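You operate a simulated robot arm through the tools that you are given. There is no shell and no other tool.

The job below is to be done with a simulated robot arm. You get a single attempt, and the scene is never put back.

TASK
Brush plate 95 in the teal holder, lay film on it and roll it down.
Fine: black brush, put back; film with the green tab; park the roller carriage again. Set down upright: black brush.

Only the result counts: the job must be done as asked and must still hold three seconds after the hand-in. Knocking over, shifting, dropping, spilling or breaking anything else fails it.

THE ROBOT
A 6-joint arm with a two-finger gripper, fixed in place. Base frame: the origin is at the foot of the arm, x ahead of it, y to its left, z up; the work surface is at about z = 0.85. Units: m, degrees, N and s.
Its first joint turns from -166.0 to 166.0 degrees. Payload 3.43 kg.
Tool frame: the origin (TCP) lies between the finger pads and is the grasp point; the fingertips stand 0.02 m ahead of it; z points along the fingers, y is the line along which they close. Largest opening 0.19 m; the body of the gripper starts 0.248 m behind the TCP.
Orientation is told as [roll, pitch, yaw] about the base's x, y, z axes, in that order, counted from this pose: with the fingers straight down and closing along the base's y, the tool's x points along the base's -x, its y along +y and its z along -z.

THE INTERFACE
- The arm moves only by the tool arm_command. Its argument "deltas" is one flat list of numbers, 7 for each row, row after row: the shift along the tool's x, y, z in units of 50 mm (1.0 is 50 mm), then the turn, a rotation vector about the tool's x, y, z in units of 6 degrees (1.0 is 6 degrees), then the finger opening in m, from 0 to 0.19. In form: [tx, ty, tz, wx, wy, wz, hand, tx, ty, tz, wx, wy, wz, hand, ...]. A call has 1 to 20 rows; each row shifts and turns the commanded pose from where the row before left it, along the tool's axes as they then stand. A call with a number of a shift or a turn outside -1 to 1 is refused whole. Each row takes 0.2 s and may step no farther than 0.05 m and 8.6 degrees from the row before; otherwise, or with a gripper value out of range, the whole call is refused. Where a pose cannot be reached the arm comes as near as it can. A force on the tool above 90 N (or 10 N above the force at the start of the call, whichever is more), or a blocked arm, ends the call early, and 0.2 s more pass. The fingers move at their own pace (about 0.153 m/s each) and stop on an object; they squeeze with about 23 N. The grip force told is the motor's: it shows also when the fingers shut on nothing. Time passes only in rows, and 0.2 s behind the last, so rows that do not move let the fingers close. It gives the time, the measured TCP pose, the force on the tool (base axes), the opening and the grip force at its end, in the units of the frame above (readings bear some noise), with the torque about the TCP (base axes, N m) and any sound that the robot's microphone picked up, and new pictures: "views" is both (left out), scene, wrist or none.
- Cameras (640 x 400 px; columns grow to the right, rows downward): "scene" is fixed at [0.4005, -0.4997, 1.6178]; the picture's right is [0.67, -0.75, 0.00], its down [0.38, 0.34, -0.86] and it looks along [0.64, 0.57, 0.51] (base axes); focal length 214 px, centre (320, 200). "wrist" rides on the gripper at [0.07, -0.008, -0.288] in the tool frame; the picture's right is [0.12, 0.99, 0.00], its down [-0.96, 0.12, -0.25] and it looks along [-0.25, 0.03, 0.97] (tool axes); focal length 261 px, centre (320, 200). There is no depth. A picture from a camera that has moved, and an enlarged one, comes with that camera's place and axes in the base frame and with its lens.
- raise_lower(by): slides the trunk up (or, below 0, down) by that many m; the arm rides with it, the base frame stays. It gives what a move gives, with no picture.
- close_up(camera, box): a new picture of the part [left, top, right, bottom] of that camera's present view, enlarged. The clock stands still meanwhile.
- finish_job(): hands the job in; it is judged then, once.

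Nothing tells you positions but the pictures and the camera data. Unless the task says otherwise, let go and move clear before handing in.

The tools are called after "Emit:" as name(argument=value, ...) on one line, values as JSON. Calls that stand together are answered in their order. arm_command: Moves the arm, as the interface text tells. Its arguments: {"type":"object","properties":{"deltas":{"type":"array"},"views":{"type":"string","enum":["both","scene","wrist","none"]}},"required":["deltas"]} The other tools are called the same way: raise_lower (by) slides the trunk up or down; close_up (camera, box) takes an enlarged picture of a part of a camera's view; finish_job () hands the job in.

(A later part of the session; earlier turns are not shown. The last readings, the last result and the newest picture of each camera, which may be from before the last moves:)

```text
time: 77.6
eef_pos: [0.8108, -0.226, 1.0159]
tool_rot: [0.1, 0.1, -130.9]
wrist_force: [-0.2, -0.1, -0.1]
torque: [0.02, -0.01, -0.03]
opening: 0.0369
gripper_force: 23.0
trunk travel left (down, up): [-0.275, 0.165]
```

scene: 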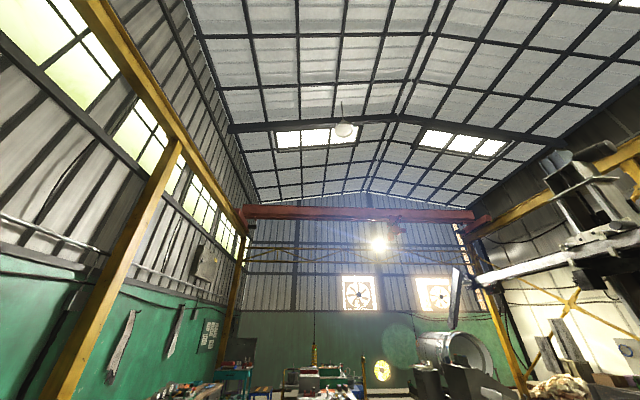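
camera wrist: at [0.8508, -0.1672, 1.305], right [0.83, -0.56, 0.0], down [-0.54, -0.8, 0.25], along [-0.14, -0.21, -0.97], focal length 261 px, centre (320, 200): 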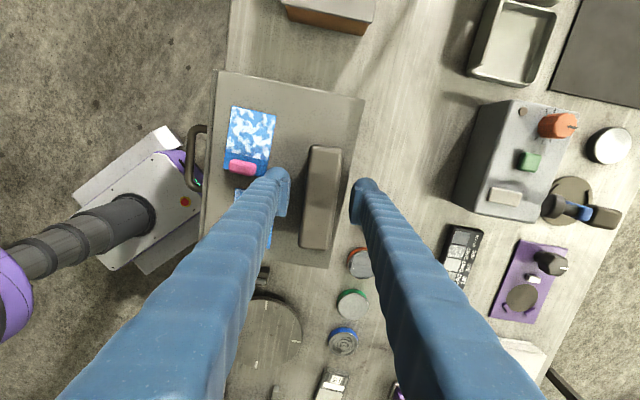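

The brush is gripped at 0.0369 m. I lift it.

Emit:
arm_command(deltas=[0, 0, -0.2, 0, 0, 0, 0.025, 0, 0, -0.6, 0, 0, 0, 0.025, 0, 0, -0.6, 0, 0, 0, 0.025, 0, 0, -0.6, 0, 0, 0, 0.025, 0, 0, 0, 0, 0, 0, 0.025], views="wrist")

```text
time: 78.8
eef_pos: [0.8116, -0.2278, 1.117]
tool_rot: [0.0, 0.0, -131.0]
wrist_force: [-0.3, -0.7, -0.9]
torque: [0.01, 0.04, 0.01]
opening: 0.0368
gripper_force: 22.5
trunk travel left (down, up): [-0.275, 0.165]
camera wrist: at [0.8511, -0.1689, 1.4044], right [0.83, -0.56, 0.0], down [-0.54, -0.8, 0.25], along [-0.14, -0.2, -0.97], focal length 261 px, centre (320, 200)
```

wrist: 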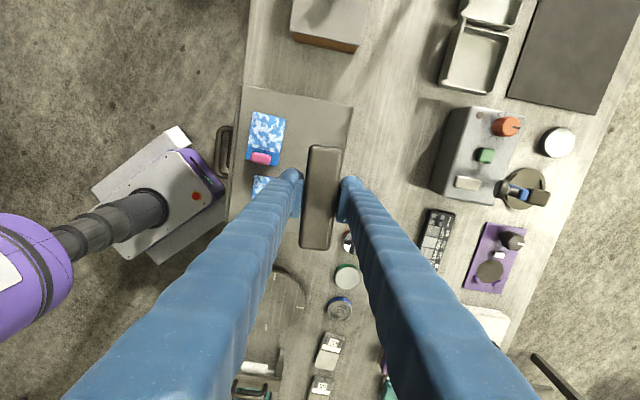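

The brush is in hand. I carry it over the plate at safe height.

Emit:
arm_command(deltas=[0, 0, 0, 0, 0, 0.667, 0.025, -0.948, -0.0896, 0, 0, 0, 0, 0.025, -0.948, -0.0896, 0, 0, 0, 0, 0.025, -0.948, -0.0896, 0, 0, 0, 0, 0.025, -0.948, -0.0896, 0, 0, 0, 0, 0.025, -0.948, -0.0896, 0, 0, 0, 0, 0.025, -0.948, -0.0896, 0, 0, 0, 0, 0.025, -0.948, -0.0896, 0, 0, 0, 0, 0.025, -0.948, -0.0896, 0, 0, 0, 0, 0.025, -0.948, -0.0896, 0, 0, 0, 0, 0.025, -0.948, -0.0896, 0, 0, 0, 0, 0.025, -0.948, -0.0896, 0, 0, 0, 0, 0.025, -0.948, -0.0896, 0, 0, 0, 0, 0.025, -0.948, -0.0896, 0, 0, 0, 0, 0.025, -0.948, -0.0896, 0, 0, 0, 0, 0.025, 0, 0, 0, 0, 0, 0, 0.025], views="none")

Emit:
arm_command(deltas=[0, 0, 1, 0, 0, 0, 0.025, 0, 0, 1, 0, 0, 0, 0.025, 0, 0, 1, 0, 0, 0, 0.025, 0, 0, 0.7, 0, 0, 0, 0.025, 0, 0, 0, 0, 0, 0, 0.025], views="wrist")

Emit:
close_up(camera="wrist", box=[240, 70, 400, 230])

```text
time: 82.2
eef_pos: [0.2967, -0.6518, 1.1139]
tool_rot: [0.1, 0.1, -134.9]
wrist_force: [0.6, 0.1, -0.7]
torque: [-0.01, 0.01, -0.02]
opening: 0.0371
gripper_force: 23.3
trunk travel left (down, up): [-0.275, 0.165]
```

```text
time: 83.4
eef_pos: [0.3, -0.6526, 0.9301]
tool_rot: [0.1, 0.1, -135.0]
wrist_force: [-0.3, 0.7, -1.7]
torque: [0.06, 0.0, 0.0]
opening: 0.0369
gripper_force: 23.0
trunk travel left (down, up): [-0.275, 0.165]
camera wrist: at [0.3429, -0.5978, 1.2186], right [0.79, -0.62, 0.0], down [-0.6, -0.76, 0.25], along [-0.15, -0.2, -0.97], focal length 261 px, centre (320, 200)
```

wrist: 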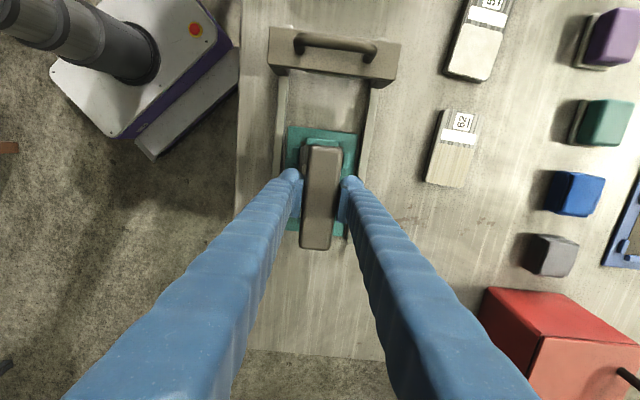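

```text
2.50 times, centred on (320, 150) of wrist
camera zoom: at [0.3429, -0.5978, 1.2186], right [0.79, -0.62, 0.0], down [-0.6, -0.76, 0.25], along [-0.15, -0.2, -0.97], focal length 652 px, centre (320, 325)
```

zoom: 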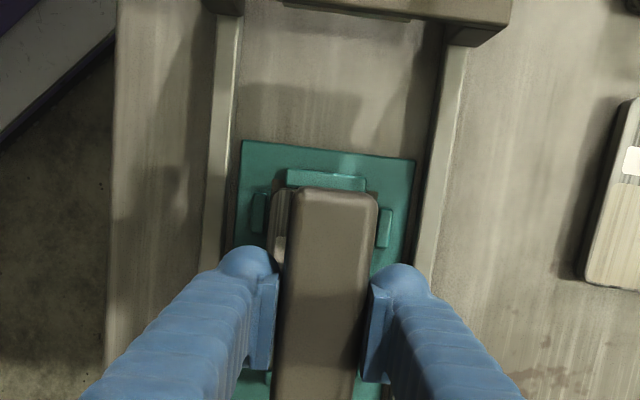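

The brush is over the plate. I start at the plate's near edge and lower until the bristles touch.

Emit:
arm_command(deltas=[-0.05, -0.66, 0, 0, 0, 0, 0.025, 0, 0, 0.5, 0, 0, 0, 0.025, 0, 0, 0.1, 0, 0, 0, 0.025, 0, 0, 0, 0, 0, 0, 0.025], views="none")

Emit:
arm_command(deltas=[0, 0, 0.04, 0, 0, 0, 0.025, 0, 0, 0, 0, 0, 0, 0.025], views="none")

Emit:
arm_command(deltas=[0, 0, 0.04, 0, 0, 0, 0.025, 0, 0, 0, 0, 0, 0, 0.025], views="none")

```text
time: 84.4
eef_pos: [0.274, -0.6304, 0.8994]
tool_rot: [0.2, 0.1, -134.9]
wrist_force: [0.2, 0.8, -2.3]
torque: [-0.07, 0.0, -0.01]
opening: 0.0369
gripper_force: 22.8
trunk travel left (down, up): [-0.275, 0.165]
```

```text
time: 85.0
eef_pos: [0.2737, -0.6301, 0.8977]
tool_rot: [0.2, 0.2, -135.0]
wrist_force: [0.0, 1.1, 4.7]
torque: [-0.11, 0.02, 0.0]
opening: 0.037
gripper_force: 22.5
trunk travel left (down, up): [-0.275, 0.165]
```

```text
time: 85.6
eef_pos: [0.2722, -0.6303, 0.8966]
tool_rot: [0.2, 0.1, -135.1]
wrist_force: [-0.3, 2.6, 18.8]
torque: [-0.04, -0.07, 0.04]
opening: 0.0369
gripper_force: 23.5
trunk travel left (down, up): [-0.275, 0.165]
```

Contact at z 0.897 with 19 N. I ease off slightly and sweep across the plate.

Emit:
arm_command(deltas=[0, 0.1, -0.03, 0, 0, 0, 0.025, 0, 0.25, 0, 0, 0, 0, 0.025, 0, 0.25, 0, 0, 0, 0, 0.025, 0, 0.25, 0, 0, 0, 0, 0.025, 0, 0.25, 0, 0, 0, 0, 0.025, 0, 0.2, 0, 0, 0, 0, 0.025], views="wrist")

Emit:
close_up(camera="wrist", box=[240, 70, 400, 270])

```text
time: 87.0
eef_pos: [0.3178, -0.6746, 0.8969]
tool_rot: [0.1, 0.1, -135.0]
wrist_force: [0.0, -0.1, -2.0]
torque: [-0.01, 0.0, 0.01]
opening: 0.0371
gripper_force: 23.0
trunk travel left (down, up): [-0.275, 0.165]
camera wrist: at [0.3614, -0.6196, 1.1862], right [0.79, -0.62, 0.0], down [-0.6, -0.76, 0.25], along [-0.15, -0.19, -0.97], focal length 261 px, centre (320, 200)
```

wrist: 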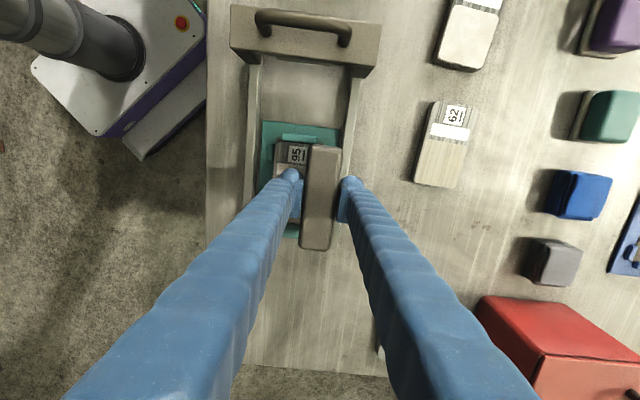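

```text
2.00 times, centred on (320, 170) of wrist
camera zoom: at [0.3614, -0.6196, 1.1862], right [0.79, -0.62, 0.0], down [-0.6, -0.76, 0.25], along [-0.15, -0.19, -0.97], focal length 521 px, centre (320, 260)
```

zoom: 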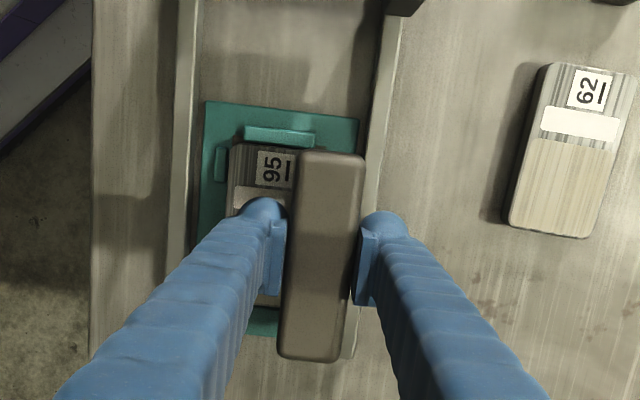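

Emit:
arm_command(deltas=[0, -0.2, 0.025, 0, 0, 0, 0.025, 0, -0.2, 0, 0, 0, 0, 0.025, 0, -0.2, 0, 0, 0, 0, 0.025], views="none")

```text
time: 87.8
eef_pos: [0.2959, -0.6532, 0.897]
tool_rot: [0.0, 0.1, -135.0]
wrist_force: [-0.1, -0.7, 11.0]
torque: [0.0, 0.17, -0.01]
opening: 0.0369
gripper_force: 23.0
trunk travel left (down, up): [-0.275, 0.165]
```

Steady 11 N. I make several full strokes back and forth.

Emit:
arm_command(deltas=[0, -0.22, 0, 0, 0, 0, 0.025, 0, -0.22, 0, 0, 0, 0, 0.025, 0, -0.22, 0, 0, 0, 0, 0.025, 0, 0.22, 0, 0, 0, 0, 0.025, 0, 0.22, 0, 0, 0, 0, 0.025, 0, 0.22, 0, 0, 0, 0, 0.025, 0, 0.22, 0, 0, 0, 0, 0.025, 0, 0.22, 0, 0, 0, 0, 0.025, 0, 0.22, 0, 0, 0, 0, 0.025, 0, -0.22, 0, 0, 0, 0, 0.025, 0, -0.22, 0, 0, 0, 0, 0.025, 0, -0.22, 0, 0, 0, 0, 0.025], views="none")

Emit:
arm_command(deltas=[-0.2, -0.1, 0, 0, 0, 0, 0.025, 0, -0.22, 0, 0, 0, 0, 0.025, 0, -0.22, 0, 0, 0, 0, 0.025, 0, 0.22, 0, 0, 0, 0, 0.025, 0, 0.22, 0, 0, 0, 0, 0.025, 0, 0.22, 0, 0, 0, 0, 0.025, 0, 0.22, 0, 0, 0, 0, 0.025, 0, 0.22, 0, 0, 0, 0, 0.025, 0, -0.22, 0, 0, 0, 0, 0.025, 0, -0.22, 0, 0, 0, 0, 0.025, 0.2, -0.1, 0, 0, 0, 0, 0.025, 0, 0, 0, 0, 0, 0, 0.025], views="none")

```text
time: 90.4
eef_pos: [0.2968, -0.6533, 0.8963]
tool_rot: [-0.1, 0.1, -135.0]
wrist_force: [-0.8, 0.5, 7.8]
torque: [-0.19, 0.06, -0.04]
opening: 0.037
gripper_force: 22.4
trunk travel left (down, up): [-0.275, 0.165]
```

```text
time: 93.0
eef_pos: [0.2963, -0.6557, 0.8967]
tool_rot: [0.1, 0.1, -135.0]
wrist_force: [0.5, 1.1, 6.3]
torque: [-0.02, -0.04, 0.0]
opening: 0.0369
gripper_force: 23.1
trunk travel left (down, up): [-0.275, 0.165]
```

Brushing done with contact throughout. I lift off, step aside and check the plate.

Emit:
arm_command(deltas=[0, 0, -0.5, 0, 0, 0, 0.025, 0, 0, -0.9, 0, 0, 0, 0.025, 0, 0, -0.9, 0, 0, 0, 0.025, 0, 0, -0.9, 0, 0, 0, 0.025, 0, 0, -0.9, 0, 0, 0, 0.025, 0.948, 0.0896, -0.2, 0, 0, 0, 0.025, 0.948, 0.0896, 0, 0, 0, 0, 0.025, 0.948, 0.0896, 0, 0, 0, 0, 0.025, 0, 0, 0, 0, 0, 0, 0.025], views="wrist")

Emit:
close_up(camera="wrist", box=[250, 190, 390, 330])

```text
time: 95.0
eef_pos: [0.4059, -0.5629, 1.1132]
tool_rot: [0.1, 0.2, -135.0]
wrist_force: [0.5, 0.7, -0.7]
torque: [-0.06, 0.01, -0.01]
opening: 0.037
gripper_force: 22.9
trunk travel left (down, up): [-0.275, 0.165]
camera wrist: at [0.45, -0.5069, 1.4016], right [0.79, -0.62, 0.0], down [-0.6, -0.76, 0.25], along [-0.15, -0.2, -0.97], focal length 261 px, centre (320, 200)
```

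wrist: 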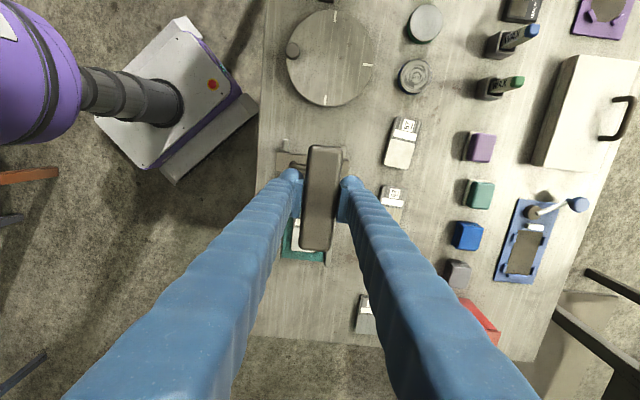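

```text
2.86 times, centred on (320, 260) of wrist
camera zoom: at [0.45, -0.5069, 1.4016], right [0.79, -0.62, 0.0], down [-0.6, -0.76, 0.25], along [-0.15, -0.2, -0.97], focal length 745 px, centre (320, 29)
```

zoom: 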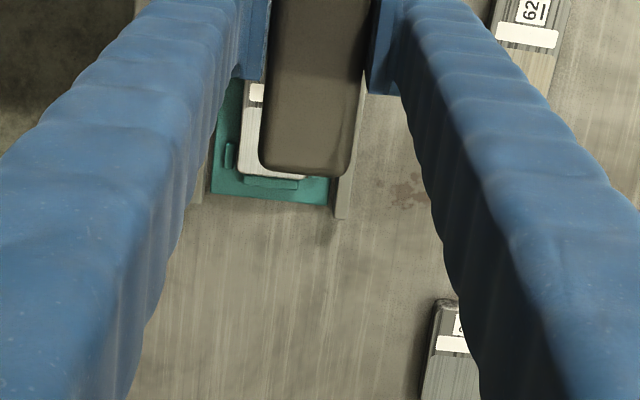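

The work area now looks whiter. I take the brush back to its spot on the box.

Emit:
arm_command(deltas=[0.9536, 0.0873, 0, 0, 0, 0, 0.025, 0.9536, 0.0873, 0, 0, 0, 0, 0.025, 0.9536, 0.0873, 0, 0, 0, 0, 0.025, 0.9536, 0.0873, 0, 0, 0, 0, 0.025, 0.9536, 0.0873, 0, 0, 0, 0, 0.025, 0.9536, 0.0873, 0, 0, 0, 0, 0.025, 0.9536, 0.0873, 0, 0, 0, 0, 0.025, 0.9536, 0.0873, 0, 0, 0, 0, 0.025, 0.9536, 0.0873, 0, 0, 0, 0, 0.025, 0.9536, 0.0873, 0, 0, 0, 0, 0.025, 0.9536, 0.0873, 0, 0, 0, 0, 0.025, 0, 0, 0, 0, 0, -0.683, 0.025, 0, 0, 0, 0, 0, 0, 0.025], views="wrist")

```text
time: 97.8
eef_pos: [0.8123, -0.2283, 1.1106]
tool_rot: [0.1, 0.0, -130.9]
wrist_force: [0.0, -0.4, -0.9]
torque: [0.06, 0.01, 0.0]
opening: 0.0369
gripper_force: 23.2
trunk travel left (down, up): [-0.275, 0.165]
camera wrist: at [0.8528, -0.169, 1.399], right [0.83, -0.56, 0.0], down [-0.54, -0.8, 0.25], along [-0.14, -0.2, -0.97], focal length 261 px, centre (320, 200)
```

wrist: 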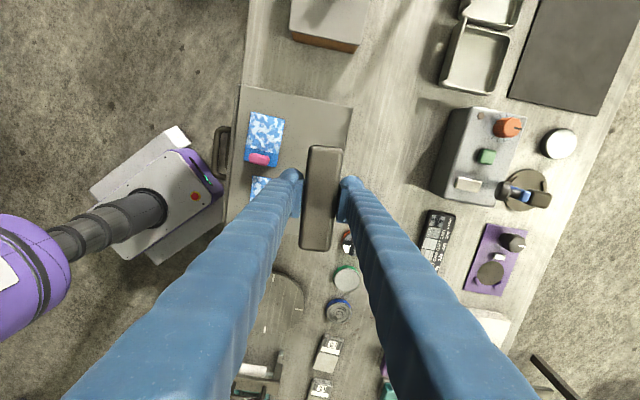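

Emit:
arm_command(deltas=[0.01, -0.05, 0.5, 0, 0, 0, 0.025, 0, 0, 0.6, 0, 0, 0, 0.025, 0, 0, 0.5, 0, 0, 0, 0.025, 0, 0, 0.2, 0, 0, 0, 0.025, 0, 0, 0, 0, 0, 0, 0.025], views="none")

Emit:
arm_command(deltas=[0, 0, 0.05, 0, 0, 0, 0.025, 0, 0, 0, 0, 0, 0, 0.025], views="none")

```text
time: 99.0
eef_pos: [0.8111, -0.2247, 1.0224]
tool_rot: [0.1, 0.1, -130.9]
wrist_force: [-0.3, -0.1, -1.5]
torque: [0.01, 0.0, -0.03]
opening: 0.0371
gripper_force: 22.7
trunk travel left (down, up): [-0.275, 0.165]
```

```text
time: 99.6
eef_pos: [0.8106, -0.2253, 1.0188]
tool_rot: [0.1, 0.1, -131.0]
wrist_force: [0.5, 0.4, -1.3]
torque: [0.0, 0.0, 0.0]
opening: 0.0372
gripper_force: 23.3
trunk travel left (down, up): [-0.275, 0.165]
```

Emit:
arm_command(deltas=[0, 0, 0.04, 0, 0, 0, 0.025, 0, 0, 0, 0, 0, 0, 0.025], views="none")

Emit:
arm_command(deltas=[0, 0, 0.03, 0, 0, 0, 0.025, 0, 0, 0, 0, 0, 0, 0.025], views="none")

```text
time: 100.2
eef_pos: [0.8113, -0.2254, 1.0172]
tool_rot: [0.1, 0.1, -130.9]
wrist_force: [0.2, -0.1, -0.8]
torque: [-0.02, 0.01, 0.0]
opening: 0.0367
gripper_force: 22.9
trunk travel left (down, up): [-0.275, 0.165]
```

```text
time: 100.8
eef_pos: [0.8117, -0.2264, 1.015]
tool_rot: [0.1, 0.1, -130.9]
wrist_force: [0.3, 0.0, -1.7]
torque: [-0.01, 0.01, 0.02]
opening: 0.037
gripper_force: 22.8
trunk travel left (down, up): [-0.275, 0.165]
```

Emit:
arm_command(deltas=[0, 0, 0.025, 0, 0, 0, 0.025, 0, 0, 0, 0, 0, 0, 0.025], views="none")

Emit:
arm_command(deltas=[0, 0, 0.025, 0, 0, 0, 0.025, 0, 0, 0, 0, 0, 0, 0.025], views="none")

```text
time: 101.4
eef_pos: [0.8105, -0.2254, 1.0137]
tool_rot: [0.1, 0.1, -130.8]
wrist_force: [-0.4, 0.1, -1.1]
torque: [0.01, 0.02, 0.01]
opening: 0.037
gripper_force: 23.3
trunk travel left (down, up): [-0.275, 0.165]
```

```text
time: 102.0
eef_pos: [0.811, -0.2253, 1.0146]
tool_rot: [0.1, 0.1, -130.8]
wrist_force: [1.0, 1.3, 6.4]
torque: [0.0, 0.05, 0.0]
opening: 0.037
gripper_force: 23.2
trunk travel left (down, up): [-0.275, 0.165]
```

Contact. I release the brush and rise.

Emit:
arm_command(deltas=[0, 0, -0.015, 0, 0, 0, 0.03, 0, 0, 0, 0, 0, 0, 0.045, 0, 0, 0, 0, 0, 0, 0.07, 0, 0, -0.5, 0, 0, 0, 0.07, 0, 0, -0.8, 0, 0, 0, 0.07, 0, 0, -0.8, 0, 0, 0, 0.07, 0, 0, -0.8, 0, 0, 0, 0.07, 0, 0, 0, 0, 0, 0, 0.07], views="wrist")

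Emit:
close_up(camera="wrist", box=[240, 100, 400, 250])

```text
time: 103.8
eef_pos: [0.811, -0.2238, 1.1618]
tool_rot: [0.2, 0.0, -130.9]
wrist_force: [0.8, 0.1, 0.1]
torque: [-0.02, 0.04, 0.0]
opening: 0.0699
gripper_force: 0.0
trunk travel left (down, up): [-0.275, 0.165]
camera wrist: at [0.8507, -0.1651, 1.4492], right [0.83, -0.56, 0.0], down [-0.54, -0.8, 0.25], along [-0.14, -0.21, -0.97], focal length 261 px, centre (320, 200)
```

wrist: 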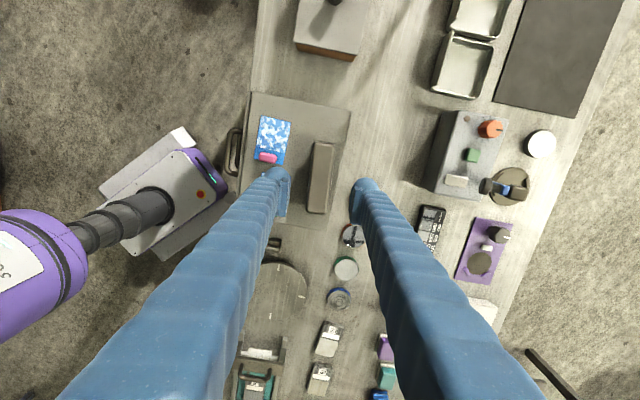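

```text
2.67 times, centred on (320, 175) of wrist
camera zoom: at [0.8507, -0.1651, 1.4492], right [0.83, -0.56, 0.0], down [-0.54, -0.8, 0.25], along [-0.14, -0.21, -0.97], focal length 695 px, centre (320, 267)
```

zoom: 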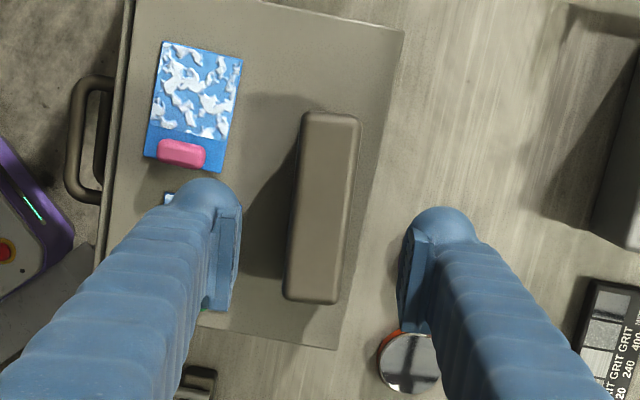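

The brush stands upright where it was. I turn the tool to −45° and move above the green tab.

Emit:
arm_command(deltas=[0, 0, 0, 0, 0, -0.9545, 0.07, 0, 0, 0, 0, 0, -0.9545, 0.07, 0, 0, 0, 0, 0, -0.9545, 0.07, 0, 0, 0, 0, 0, -0.9545, 0.07, 0, 0, 0, 0, 0, -0.9545, 0.07, 0, 0, 0, 0, 0, -0.9545, 0.07, 0, 0, 0, 0, 0, -0.9545, 0.07, 0, 0, 0, 0, 0, -0.9545, 0.07, 0, 0, 0, 0, 0, -0.9545, 0.07, 0, 0, 0, 0, 0, -0.9545, 0.07, 0, 0, 0, 0, 0, -0.9545, 0.07, 0, 0, 0, 0, 0, -0.9545, 0.07, 0, 0, 0, 0, 0, -0.9545, 0.07, 0, 0, 0, 0, 0, -0.9545, 0.07, 0, 0, 0, 0, 0, -0.9545, 0.07, 0.505, -0.527, 0, 0, 0, 0, 0.07, 0.505, -0.527, 0, 0, 0, 0, 0.07, 0.505, -0.527, 0, 0, 0, 0, 0.07, 0, 0, 0, 0, 0, 0, 0.07], views="wrist")

Emit:
close_up(camera="wrist", box=[250, 110, 400, 235])

Emit:
close_up(camera="wrist", box=[0, 100, 200, 300])

```text
time: 107.8
eef_pos: [0.7017, -0.2254, 1.1582]
tool_rot: [0.0, 0.0, -45.0]
wrist_force: [-0.1, -0.1, 0.1]
torque: [0.03, 0.06, 0.0]
opening: 0.0699
gripper_force: 0.0
trunk travel left (down, up): [-0.275, 0.165]
camera wrist: at [0.6458, -0.1809, 1.4467], right [0.62, 0.79, 0.0], down [0.76, -0.6, 0.25], along [0.2, -0.15, -0.97], focal length 261 px, centre (320, 200)
```

wrist: 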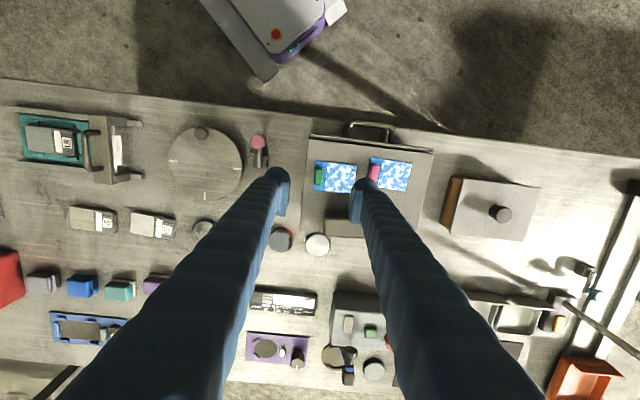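

```text
3.20 times, centred on (325, 172) of wrist
camera zoom: at [0.6458, -0.1809, 1.4467], right [0.62, 0.79, 0.0], down [0.76, -0.6, 0.25], along [0.2, -0.15, -0.97], focal length 834 px, centre (304, 288)
```

zoom: 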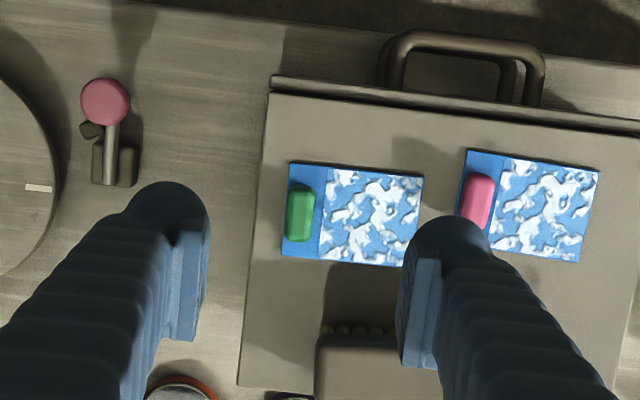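

```text
2.00 times, centred on (100, 200) of wrist
camera zoom: at [0.6458, -0.1809, 1.4467], right [0.62, 0.79, 0.0], down [0.76, -0.6, 0.25], along [0.2, -0.15, -0.97], focal length 521 px, centre (760, 200)
```

zoom: 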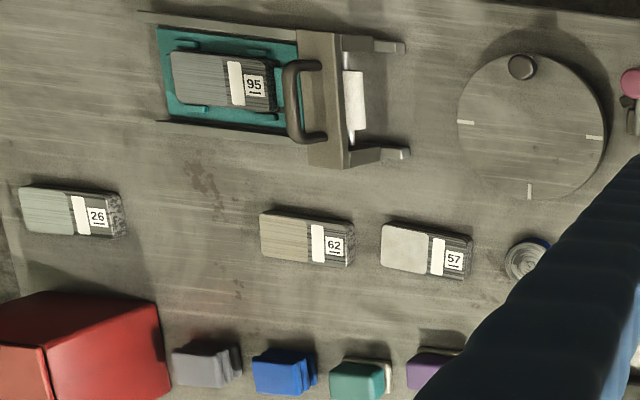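

Green film: centre about u 0.658, w 0.365. Its tab: centre about u 0.658, w 0.336, about 10 mm tall. I lower the fingers around the tab.

Emit:
arm_command(deltas=[-0.048, -0.024, 0, 0, 0, -0.2, 0.045, 0, 0, 0.8, 0, 0, 0, 0.045, 0, 0, 0.8, 0, 0, 0, 0.045, 0, 0, 0.8, 0, 0, 0, 0.045, 0, 0, 0, 0, 0, 0, 0.045], views="wrist")

Emit:
close_up(camera="wrist", box=[250, 130, 400, 255])

```text
time: 109.0
eef_pos: [0.7011, -0.2322, 1.0412]
tool_rot: [0.1, -0.1, -43.7]
wrist_force: [0.6, 0.2, -0.1]
torque: [0.03, -0.05, 0.02]
opening: 0.0449
gripper_force: 0.1
trunk travel left (down, up): [-0.275, 0.165]
camera wrist: at [0.6453, -0.1883, 1.3291], right [0.6, 0.8, 0.0], down [0.77, -0.58, 0.25], along [0.2, -0.15, -0.97], focal length 261 px, centre (320, 200)
```

wrist: 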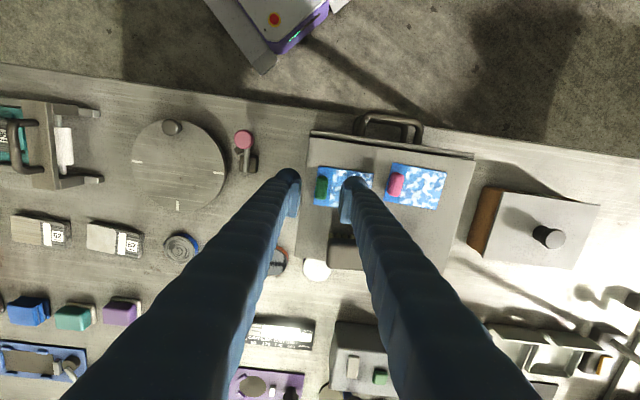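

```text
3.20 times, centred on (325, 192) of wrist
camera zoom: at [0.6453, -0.1883, 1.3291], right [0.6, 0.8, 0.0], down [0.77, -0.58, 0.25], along [0.2, -0.15, -0.97], focal length 834 px, centre (304, 224)
```

zoom: 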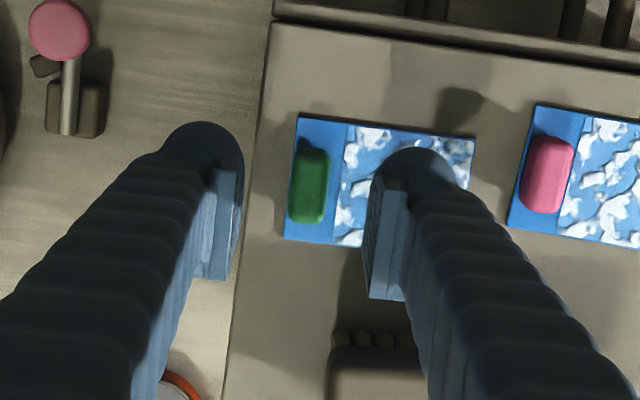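

Emit:
arm_command(deltas=[0.055, 0.046, 0, 0, 0, 0, 0.04, 0, 0, 0.44, 0, 0, 0, 0.04, 0, 0, 0, 0, 0, 0, 0.04], views="wrist")

Emit:
close_up(camera="wrist", box=[250, 130, 400, 255])

```text
time: 109.8
eef_pos: [0.7022, -0.2267, 1.0193]
tool_rot: [0.1, -0.2, -43.8]
wrist_force: [-0.6, 0.3, 1.4]
torque: [0.03, 0.01, 0.01]
opening: 0.0403
gripper_force: 0.0
trunk travel left (down, up): [-0.275, 0.165]
camera wrist: at [0.6449, -0.1841, 1.3073], right [0.6, 0.8, 0.0], down [0.77, -0.58, 0.25], along [0.2, -0.15, -0.97], focal length 261 px, centre (320, 200)
```

wrist: 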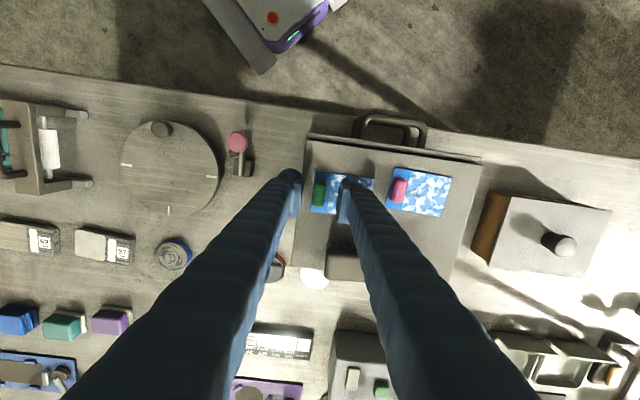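

```text
3.20 times, centred on (325, 192) of wrist
camera zoom: at [0.6449, -0.1841, 1.3073], right [0.6, 0.8, 0.0], down [0.77, -0.58, 0.25], along [0.2, -0.15, -0.97], focal length 834 px, centre (304, 224)
```

zoom: 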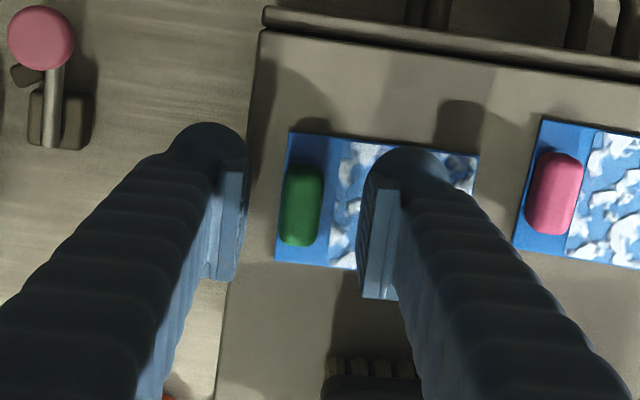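

Centred on the tab. I go down slowly to the film surface.

Emit:
arm_command(deltas=[0, 0, 0.07, 0, 0, 0, 0.036, 0, 0, 0, 0, 0, 0, 0.036], views="none")

Emit:
arm_command(deltas=[0, 0, 0.04, 0, 0, 0, 0.036, 0, 0, 0, 0, 0, 0, 0.036], views="none")

```text
time: 110.4
eef_pos: [0.7023, -0.2268, 1.0136]
tool_rot: [0.1, -0.1, -43.8]
wrist_force: [0.7, 0.3, -0.1]
torque: [0.01, -0.01, 0.0]
opening: 0.036
gripper_force: 0.0
trunk travel left (down, up): [-0.275, 0.165]
```

```text
time: 111.0
eef_pos: [0.7011, -0.2269, 1.0126]
tool_rot: [0.1, -0.1, -43.6]
wrist_force: [1.0, 0.8, 0.8]
torque: [0.05, 0.02, 0.0]
opening: 0.0359
gripper_force: 0.1
trunk travel left (down, up): [-0.275, 0.165]
```

Emit:
arm_command(deltas=[0, 0, 0.03, 0, 0, 0, 0.036, 0, 0, 0, 0, 0, 0, 0.036], views="none")

Emit:
arm_command(deltas=[0, 0, 0.02, 0, 0, 0, 0.036, 0, 0, 0, 0, 0, 0, 0.036], views="wrist")

Emit:
close_up(camera="wrist", box=[250, 130, 400, 255])

```text
time: 111.6
eef_pos: [0.7024, -0.2262, 1.0112]
tool_rot: [0.0, -0.1, -43.8]
wrist_force: [0.7, -1.2, 1.2]
torque: [0.01, 0.02, -0.04]
opening: 0.0358
gripper_force: 0.0
trunk travel left (down, up): [-0.275, 0.165]
```

```text
time: 112.2
eef_pos: [0.7023, -0.2265, 1.0102]
tool_rot: [0.1, -0.1, -43.7]
wrist_force: [1.4, -0.6, 4.8]
torque: [0.09, -0.1, -0.08]
opening: 0.036
gripper_force: 0.1
trunk travel left (down, up): [-0.275, 0.165]
camera wrist: at [0.6451, -0.184, 1.2986], right [0.6, 0.8, 0.0], down [0.77, -0.58, 0.25], along [0.2, -0.15, -0.97], focal length 261 px, centre (320, 200)
```

wrist: 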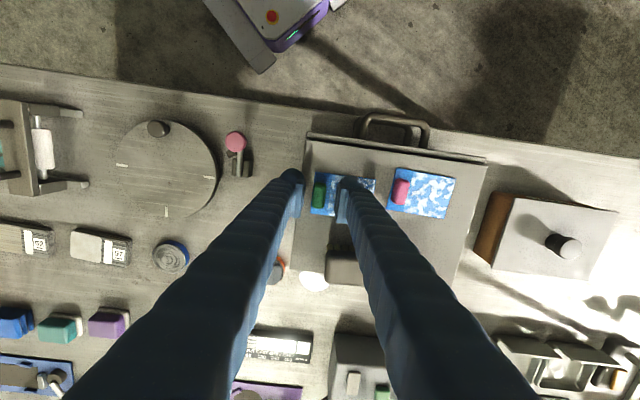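

```text
3.20 times, centred on (325, 192) of wrist
camera zoom: at [0.6451, -0.184, 1.2986], right [0.6, 0.8, 0.0], down [0.77, -0.58, 0.25], along [0.2, -0.15, -0.97], focal length 834 px, centre (304, 224)
```

zoom: 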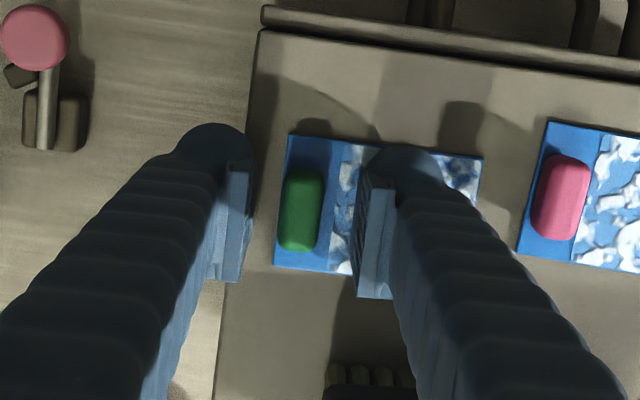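

Light touch on the film. I back off half a millimetre and close slowly on the tab.

Emit:
arm_command(deltas=[0, 0, -0.015, 0, 0, 0, 0.028, 0, 0, 0, 0, 0, 0, 0.022, 0, 0, 0, 0, 0, 0, 0.018, 0, 0, 0, 0, 0, 0, 0.015, 0, 0, 0, 0, 0, 0, 0.012, 0, 0, 0, 0, 0, 0, 0.012], views="wrist")

Emit:
close_up(camera="wrist", box=[250, 130, 400, 255])

```text
time: 113.6
eef_pos: [0.7026, -0.2269, 1.0118]
tool_rot: [0.1, -0.2, -43.7]
wrist_force: [-0.6, -0.7, 0.6]
torque: [-0.01, -0.01, 0.02]
opening: 0.0133
gripper_force: 22.9
trunk travel left (down, up): [-0.275, 0.165]
camera wrist: at [0.6453, -0.1838, 1.2989], right [0.6, 0.8, 0.0], down [0.77, -0.58, 0.25], along [0.2, -0.15, -0.97], focal length 261 px, centre (320, 200)
```

wrist: 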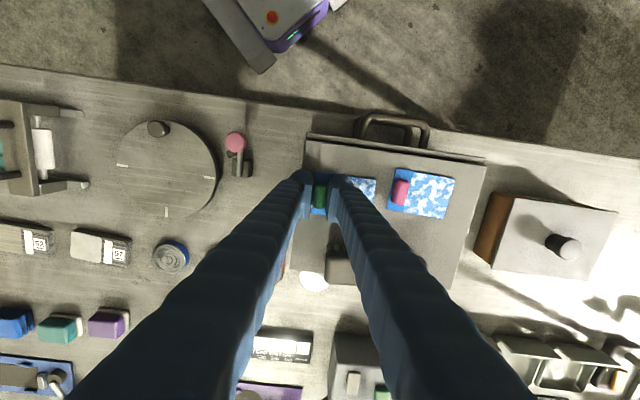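

```text
3.20 times, centred on (325, 192) of wrist
camera zoom: at [0.6453, -0.1838, 1.2989], right [0.6, 0.8, 0.0], down [0.77, -0.58, 0.25], along [0.2, -0.15, -0.97], focal length 834 px, centre (304, 224)
```

zoom: 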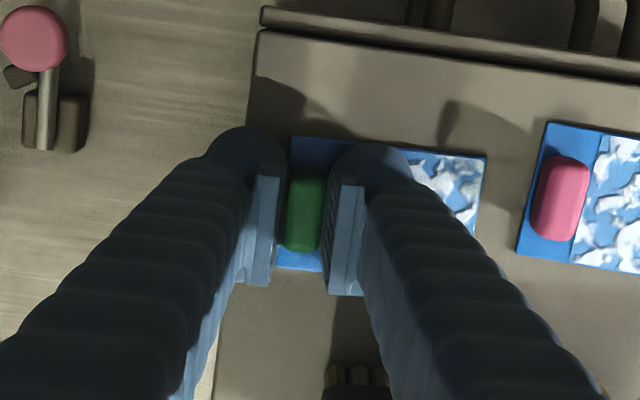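

The tab is gripped at 0.0133 m. I lift it gently and look.

Emit:
arm_command(deltas=[0, 0, -0.1, 0, 0, 0, 0.008, 0, 0, -0.3, 0, 0, 0, 0.008, 0, 0, -0.6, 0, 0, 0, 0.008, 0, 0, -0.8, 0, 0, 0, 0.008, 0, 0, 0, 0, 0, 0, 0.008], views="wrist")

Emit:
close_up(camera="wrist", box=[250, 130, 400, 255])

```text
time: 114.8
eef_pos: [0.7012, -0.2268, 1.101]
tool_rot: [0.0, 0.1, -43.6]
wrist_force: [0.3, 0.4, 0.8]
torque: [-0.01, 0.03, 0.0]
opening: 0.0135
gripper_force: 23.4
trunk travel left (down, up): [-0.275, 0.165]
camera wrist: at [0.6453, -0.1847, 1.3893], right [0.6, 0.8, 0.0], down [0.77, -0.58, 0.25], along [0.2, -0.15, -0.97], focal length 261 px, centre (320, 200)
```

wrist: 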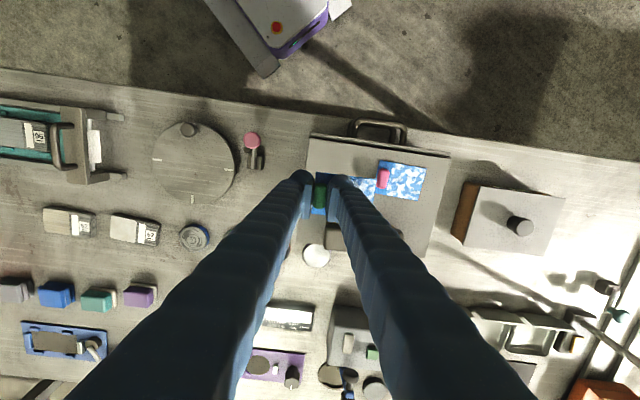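

```text
3.20 times, centred on (325, 192) of wrist
camera zoom: at [0.6453, -0.1847, 1.3893], right [0.6, 0.8, 0.0], down [0.77, -0.58, 0.25], along [0.2, -0.15, -0.97], focal length 834 px, centre (304, 224)
```

zoom: 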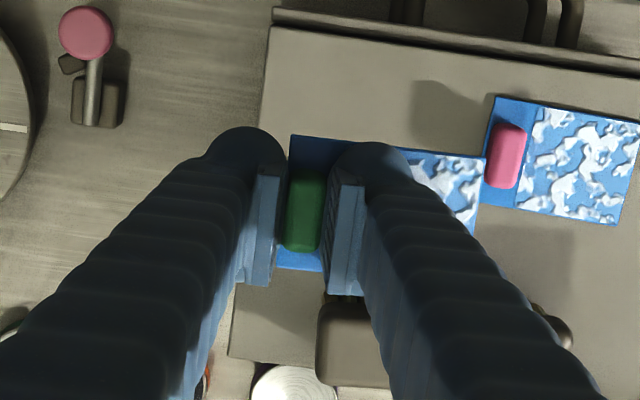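

The film hangs rigid and level. I will lay its patterned face on the plate's work area, so the tab overhangs the far (−w) end, out of the roller's path. First I carry it beyond that end to measure the plate.

Emit:
arm_command(deltas=[0, 0, -0.4, 0, 0, 0.35, 0.008, 0, -0.95, 0, 0, 0, 0, 0.008, 0, -0.95, 0, 0, 0, 0, 0.008, 0, -0.95, 0, 0, 0, 0, 0.008, 0, -0.95, 0, 0, 0, 0, 0.008, 0, -0.95, 0, 0, 0, 0, 0.008, 0, -0.95, 0, 0, 0, 0, 0.008, 0, -0.95, 0, 0, 0, 0, 0.008, 0, -0.95, 0, 0, 0, 0, 0.008, 0, -0.95, 0, 0, 0, 0, 0.008, 0, -0.95, 0, 0, 0, 0, 0.008, 0, -0.95, 0, 0, 0, 0, 0.008, 0, -0.95, 0, 0, 0, 0, 0.008, 0, -0.95, 0, 0, 0, 0, 0.008, 0, -0.95, 0, 0, 0, 0, 0.008, 0, -0.95, 0, 0, 0, 0, 0.008, 0, 0, 0, 0, 0, 0, 0.008], views="wrist")

Emit:
close_up(camera="wrist", box=[300, 110, 460, 240])

```text
time: 118.4
eef_pos: [0.1879, -0.7219, 1.1186]
tool_rot: [0.1, -0.1, -45.8]
wrist_force: [0.2, 0.4, -0.9]
torque: [0.03, 0.06, -0.01]
opening: 0.0135
gripper_force: 23.5
trunk travel left (down, up): [-0.275, 0.165]
camera wrist: at [0.134, -0.6789, 1.4065], right [0.63, 0.78, 0.0], down [0.75, -0.61, 0.25], along [0.19, -0.16, -0.97], focal length 261 px, centre (320, 200)
```

wrist: 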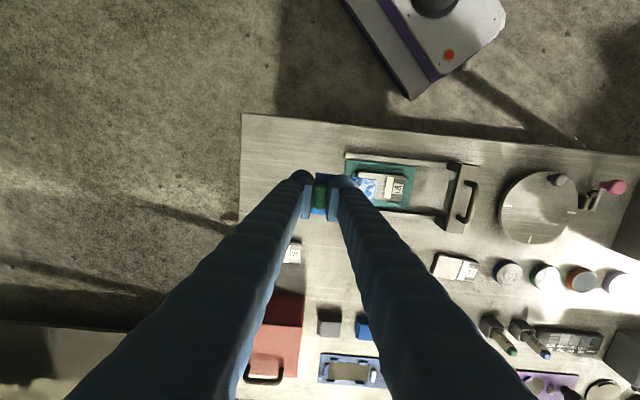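

```text
3.08 times, centred on (380, 175) of wrist
camera zoom: at [0.134, -0.6789, 1.4065], right [0.63, 0.78, 0.0], down [0.75, -0.61, 0.25], along [0.19, -0.16, -0.97], focal length 802 px, centre (135, 277)
```

zoom: 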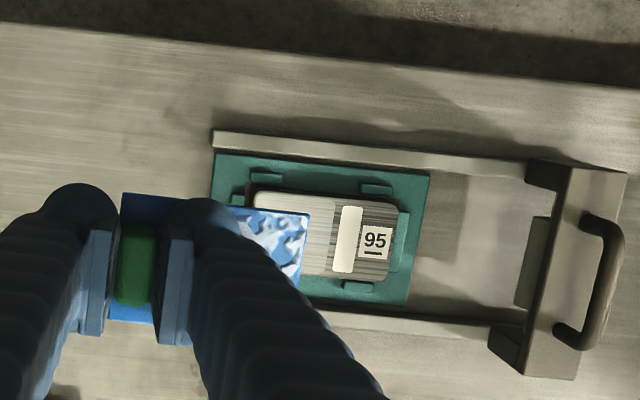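

The brushed plate spans w −0.2995 to −0.198, centred on u 0.669; its work area runs from −0.299 to −0.244. I bring the film over it.

Emit:
arm_command(deltas=[-0.234, 0.676, 0, 0, 0, 0, 0.008, -0.234, 0.676, 0, 0, 0, 0, 0.008, 0, 0, 1, 0, 0, 0, 0.008, 0, 0, 1, 0, 0, 0, 0.008, 0, 0, 1, 0, 0, 0, 0.008, 0, 0, 0.7, 0, 0, 0, 0.008, 0, 0, 0, 0, 0, 0, 0.008], views="wrist")

Emit:
close_up(camera="wrist", box=[260, 130, 420, 260])

```text
time: 120.0
eef_pos: [0.2531, -0.6916, 0.9358]
tool_rot: [0.1, 0.0, -45.9]
wrist_force: [-0.1, -0.1, -1.0]
torque: [0.02, -0.03, -0.01]
opening: 0.0134
gripper_force: 22.8
trunk travel left (down, up): [-0.275, 0.165]
camera wrist: at [0.1992, -0.6469, 1.2236], right [0.63, 0.78, 0.0], down [0.75, -0.61, 0.25], along [0.19, -0.16, -0.97], focal length 261 px, centre (320, 200)
```

wrist: 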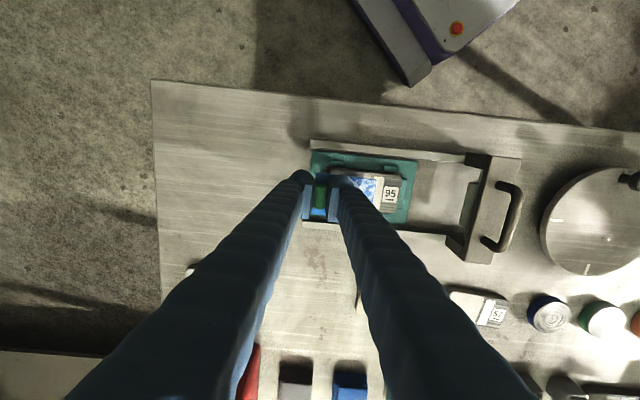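

```text
3.08 times, centred on (340, 195) of wrist
camera zoom: at [0.1992, -0.6469, 1.2236], right [0.63, 0.78, 0.0], down [0.75, -0.61, 0.25], along [0.19, -0.16, -0.97], focal length 802 px, centre (258, 215)
```

zoom: 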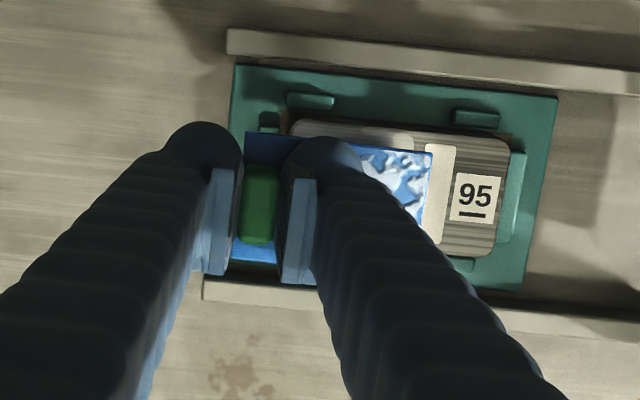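

Emit:
arm_command(deltas=[0, 0, 0.4, 0, 0, 0, 0.008, 0, 0, 0.28, 0, 0, 0, 0.008, 0, 0, 0, 0, 0, 0, 0.008], views="wrist")

Emit:
close_up(camera="wrist", box=[270, 140, 400, 240])

```text
time: 120.8
eef_pos: [0.2546, -0.6928, 0.9002]
tool_rot: [0.1, 0.0, -45.8]
wrist_force: [-0.8, 0.4, -0.8]
torque: [0.04, 0.0, -0.02]
opening: 0.0135
gripper_force: 22.8
trunk travel left (down, up): [-0.275, 0.165]
camera wrist: at [0.1996, -0.6476, 1.1885], right [0.63, 0.78, 0.0], down [0.75, -0.61, 0.25], along [0.19, -0.16, -0.97], focal length 261 px, centre (320, 200)
```

wrist: 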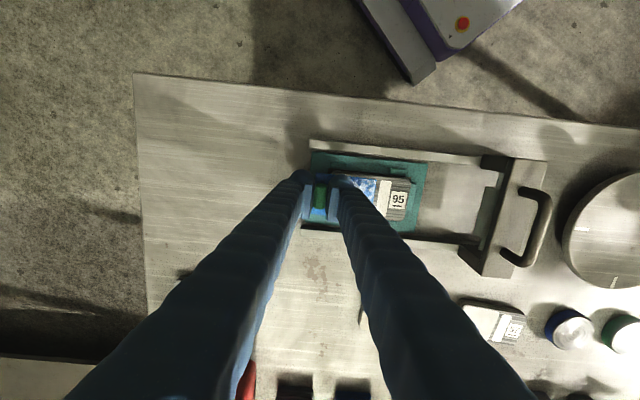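

```text
4.00 times, centred on (335, 190) of wrist
camera zoom: at [0.1996, -0.6476, 1.1885], right [0.63, 0.78, 0.0], down [0.75, -0.61, 0.25], along [0.19, -0.16, -0.97], focal length 1043 px, centre (260, 240)
```

zoom: 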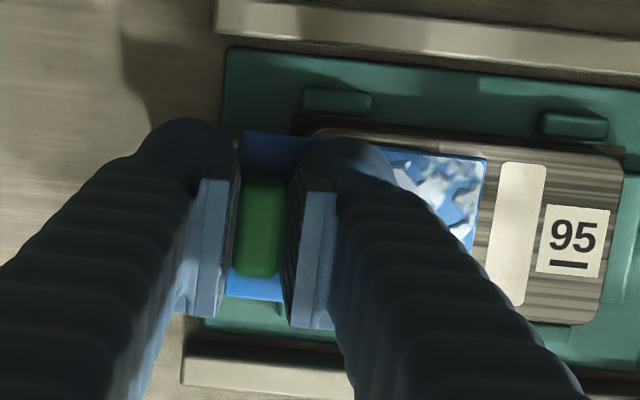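

The alignment looks right: the film's free end sits at the end of the work area. I lower it the last few millimetres.

Emit:
arm_command(deltas=[0.02, 0, 0.06, 0, 0, 0, 0.008, 0, 0, 0, 0, 0, 0, 0.008], views="none")

Emit:
arm_command(deltas=[0, 0, 0.04, 0, 0, 0, 0.008, 0, 0, 0, 0, 0, 0, 0.008], views="none")

Emit:
arm_command(deltas=[0, 0, 0.03, 0, 0, 0, 0.008, 0, 0, 0, 0, 0, 0, 0.008], views="none")

```text
time: 121.4
eef_pos: [0.2529, -0.6921, 0.8969]
tool_rot: [0.1, -0.1, -45.8]
wrist_force: [-1.3, -0.2, 0.2]
torque: [0.0, 0.02, 0.02]
opening: 0.0134
gripper_force: 22.8
trunk travel left (down, up): [-0.275, 0.165]
```

```text
time: 122.0
eef_pos: [0.254, -0.6926, 0.8948]
tool_rot: [0.2, -0.1, -45.8]
wrist_force: [0.7, -0.4, 0.7]
torque: [0.02, -0.02, 0.0]
opening: 0.0132
gripper_force: 22.7
trunk travel left (down, up): [-0.275, 0.165]
```

```text
time: 122.6
eef_pos: [0.2545, -0.692, 0.8937]
tool_rot: [0.1, 0.0, -45.8]
wrist_force: [0.5, 0.1, -0.9]
torque: [-0.01, 0.0, 0.02]
opening: 0.0134
gripper_force: 22.8
trunk travel left (down, up): [-0.275, 0.165]
```

Emit:
arm_command(deltas=[0, 0, 0.02, 0, 0, 0, 0.008, 0, 0, 0, 0, 0, 0, 0.008], views="none")

Emit:
arm_command(deltas=[0, 0, 0.02, 0, 0, 0, 0.008, 0, 0, 0, 0, 0, 0, 0.008], views="wrist")

Emit:
close_up(camera="wrist", box=[270, 140, 400, 240])

```text
time: 123.2
eef_pos: [0.2549, -0.6914, 0.8928]
tool_rot: [0.0, 0.0, -45.9]
wrist_force: [-0.5, -0.6, 0.4]
torque: [0.04, -0.02, -0.02]
opening: 0.0135
gripper_force: 23.1
trunk travel left (down, up): [-0.275, 0.165]
```

```text
time: 123.8
eef_pos: [0.2542, -0.6915, 0.892]
tool_rot: [0.1, -0.1, -45.8]
wrist_force: [0.8, -0.4, 6.8]
torque: [0.05, -0.06, -0.01]
opening: 0.0134
gripper_force: 23.1
trunk travel left (down, up): [-0.275, 0.165]
camera wrist: at [0.1992, -0.6469, 1.1805], right [0.63, 0.78, 0.0], down [0.75, -0.61, 0.25], along [0.19, -0.16, -0.97], focal length 261 px, centre (320, 200)
```

wrist: 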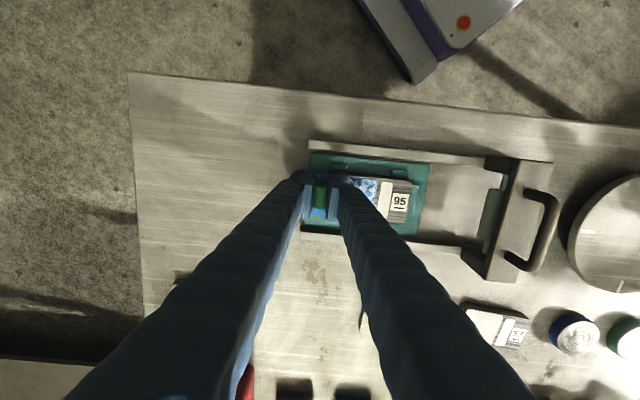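

```text
4.00 times, centred on (335, 190) of wrist
camera zoom: at [0.1992, -0.6469, 1.1805], right [0.63, 0.78, 0.0], down [0.75, -0.61, 0.25], along [0.19, -0.16, -0.97], focal length 1043 px, centre (260, 240)
```

zoom: 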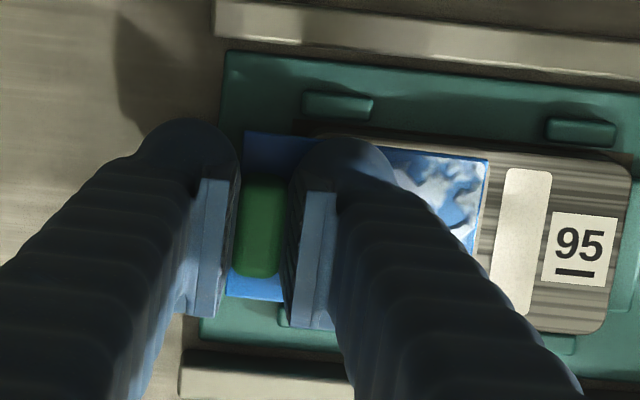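

Film contact at 7 N. I ease off and open only slightly to see whether the film stays put.

Emit:
arm_command(deltas=[0, 0, -0.015, 0, 0, 0, 0.012, 0, 0, 0, 0, 0, 0, 0.017, 0, 0, 0, 0, 0, 0, 0.022, 0, 0, 0, 0, 0, 0, 0.024, 0, 0, 0, 0, 0, 0, 0.024], views="wrist")

Emit:
close_up(camera="wrist", box=[270, 140, 400, 240])

```text
time: 125.0
eef_pos: [0.2539, -0.6915, 0.8924]
tool_rot: [0.2, -0.3, -45.8]
wrist_force: [-0.5, -0.3, 0.1]
torque: [0.01, 0.03, 0.02]
opening: 0.0239
gripper_force: 0.0
trunk travel left (down, up): [-0.275, 0.165]
camera wrist: at [0.1993, -0.647, 1.1812], right [0.63, 0.78, 0.0], down [0.75, -0.61, 0.25], along [0.19, -0.16, -0.97], focal length 261 px, centre (320, 200)
```

wrist: 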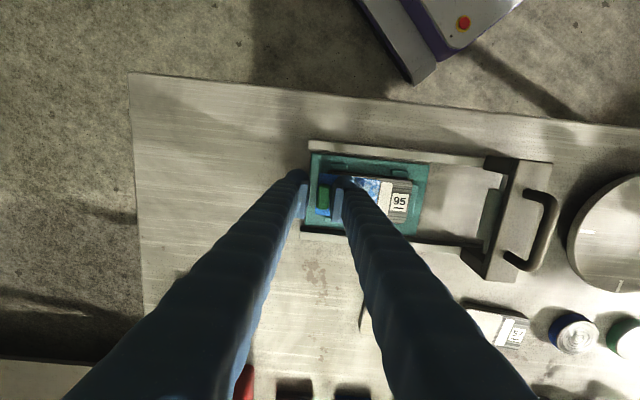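

```text
4.00 times, centred on (335, 190) of wrist
camera zoom: at [0.1993, -0.647, 1.1812], right [0.63, 0.78, 0.0], down [0.75, -0.61, 0.25], along [0.19, -0.16, -0.97], focal length 1043 px, centre (260, 240)
```

zoom: 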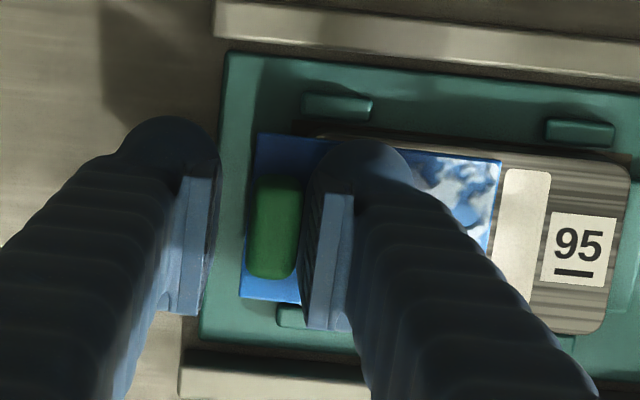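

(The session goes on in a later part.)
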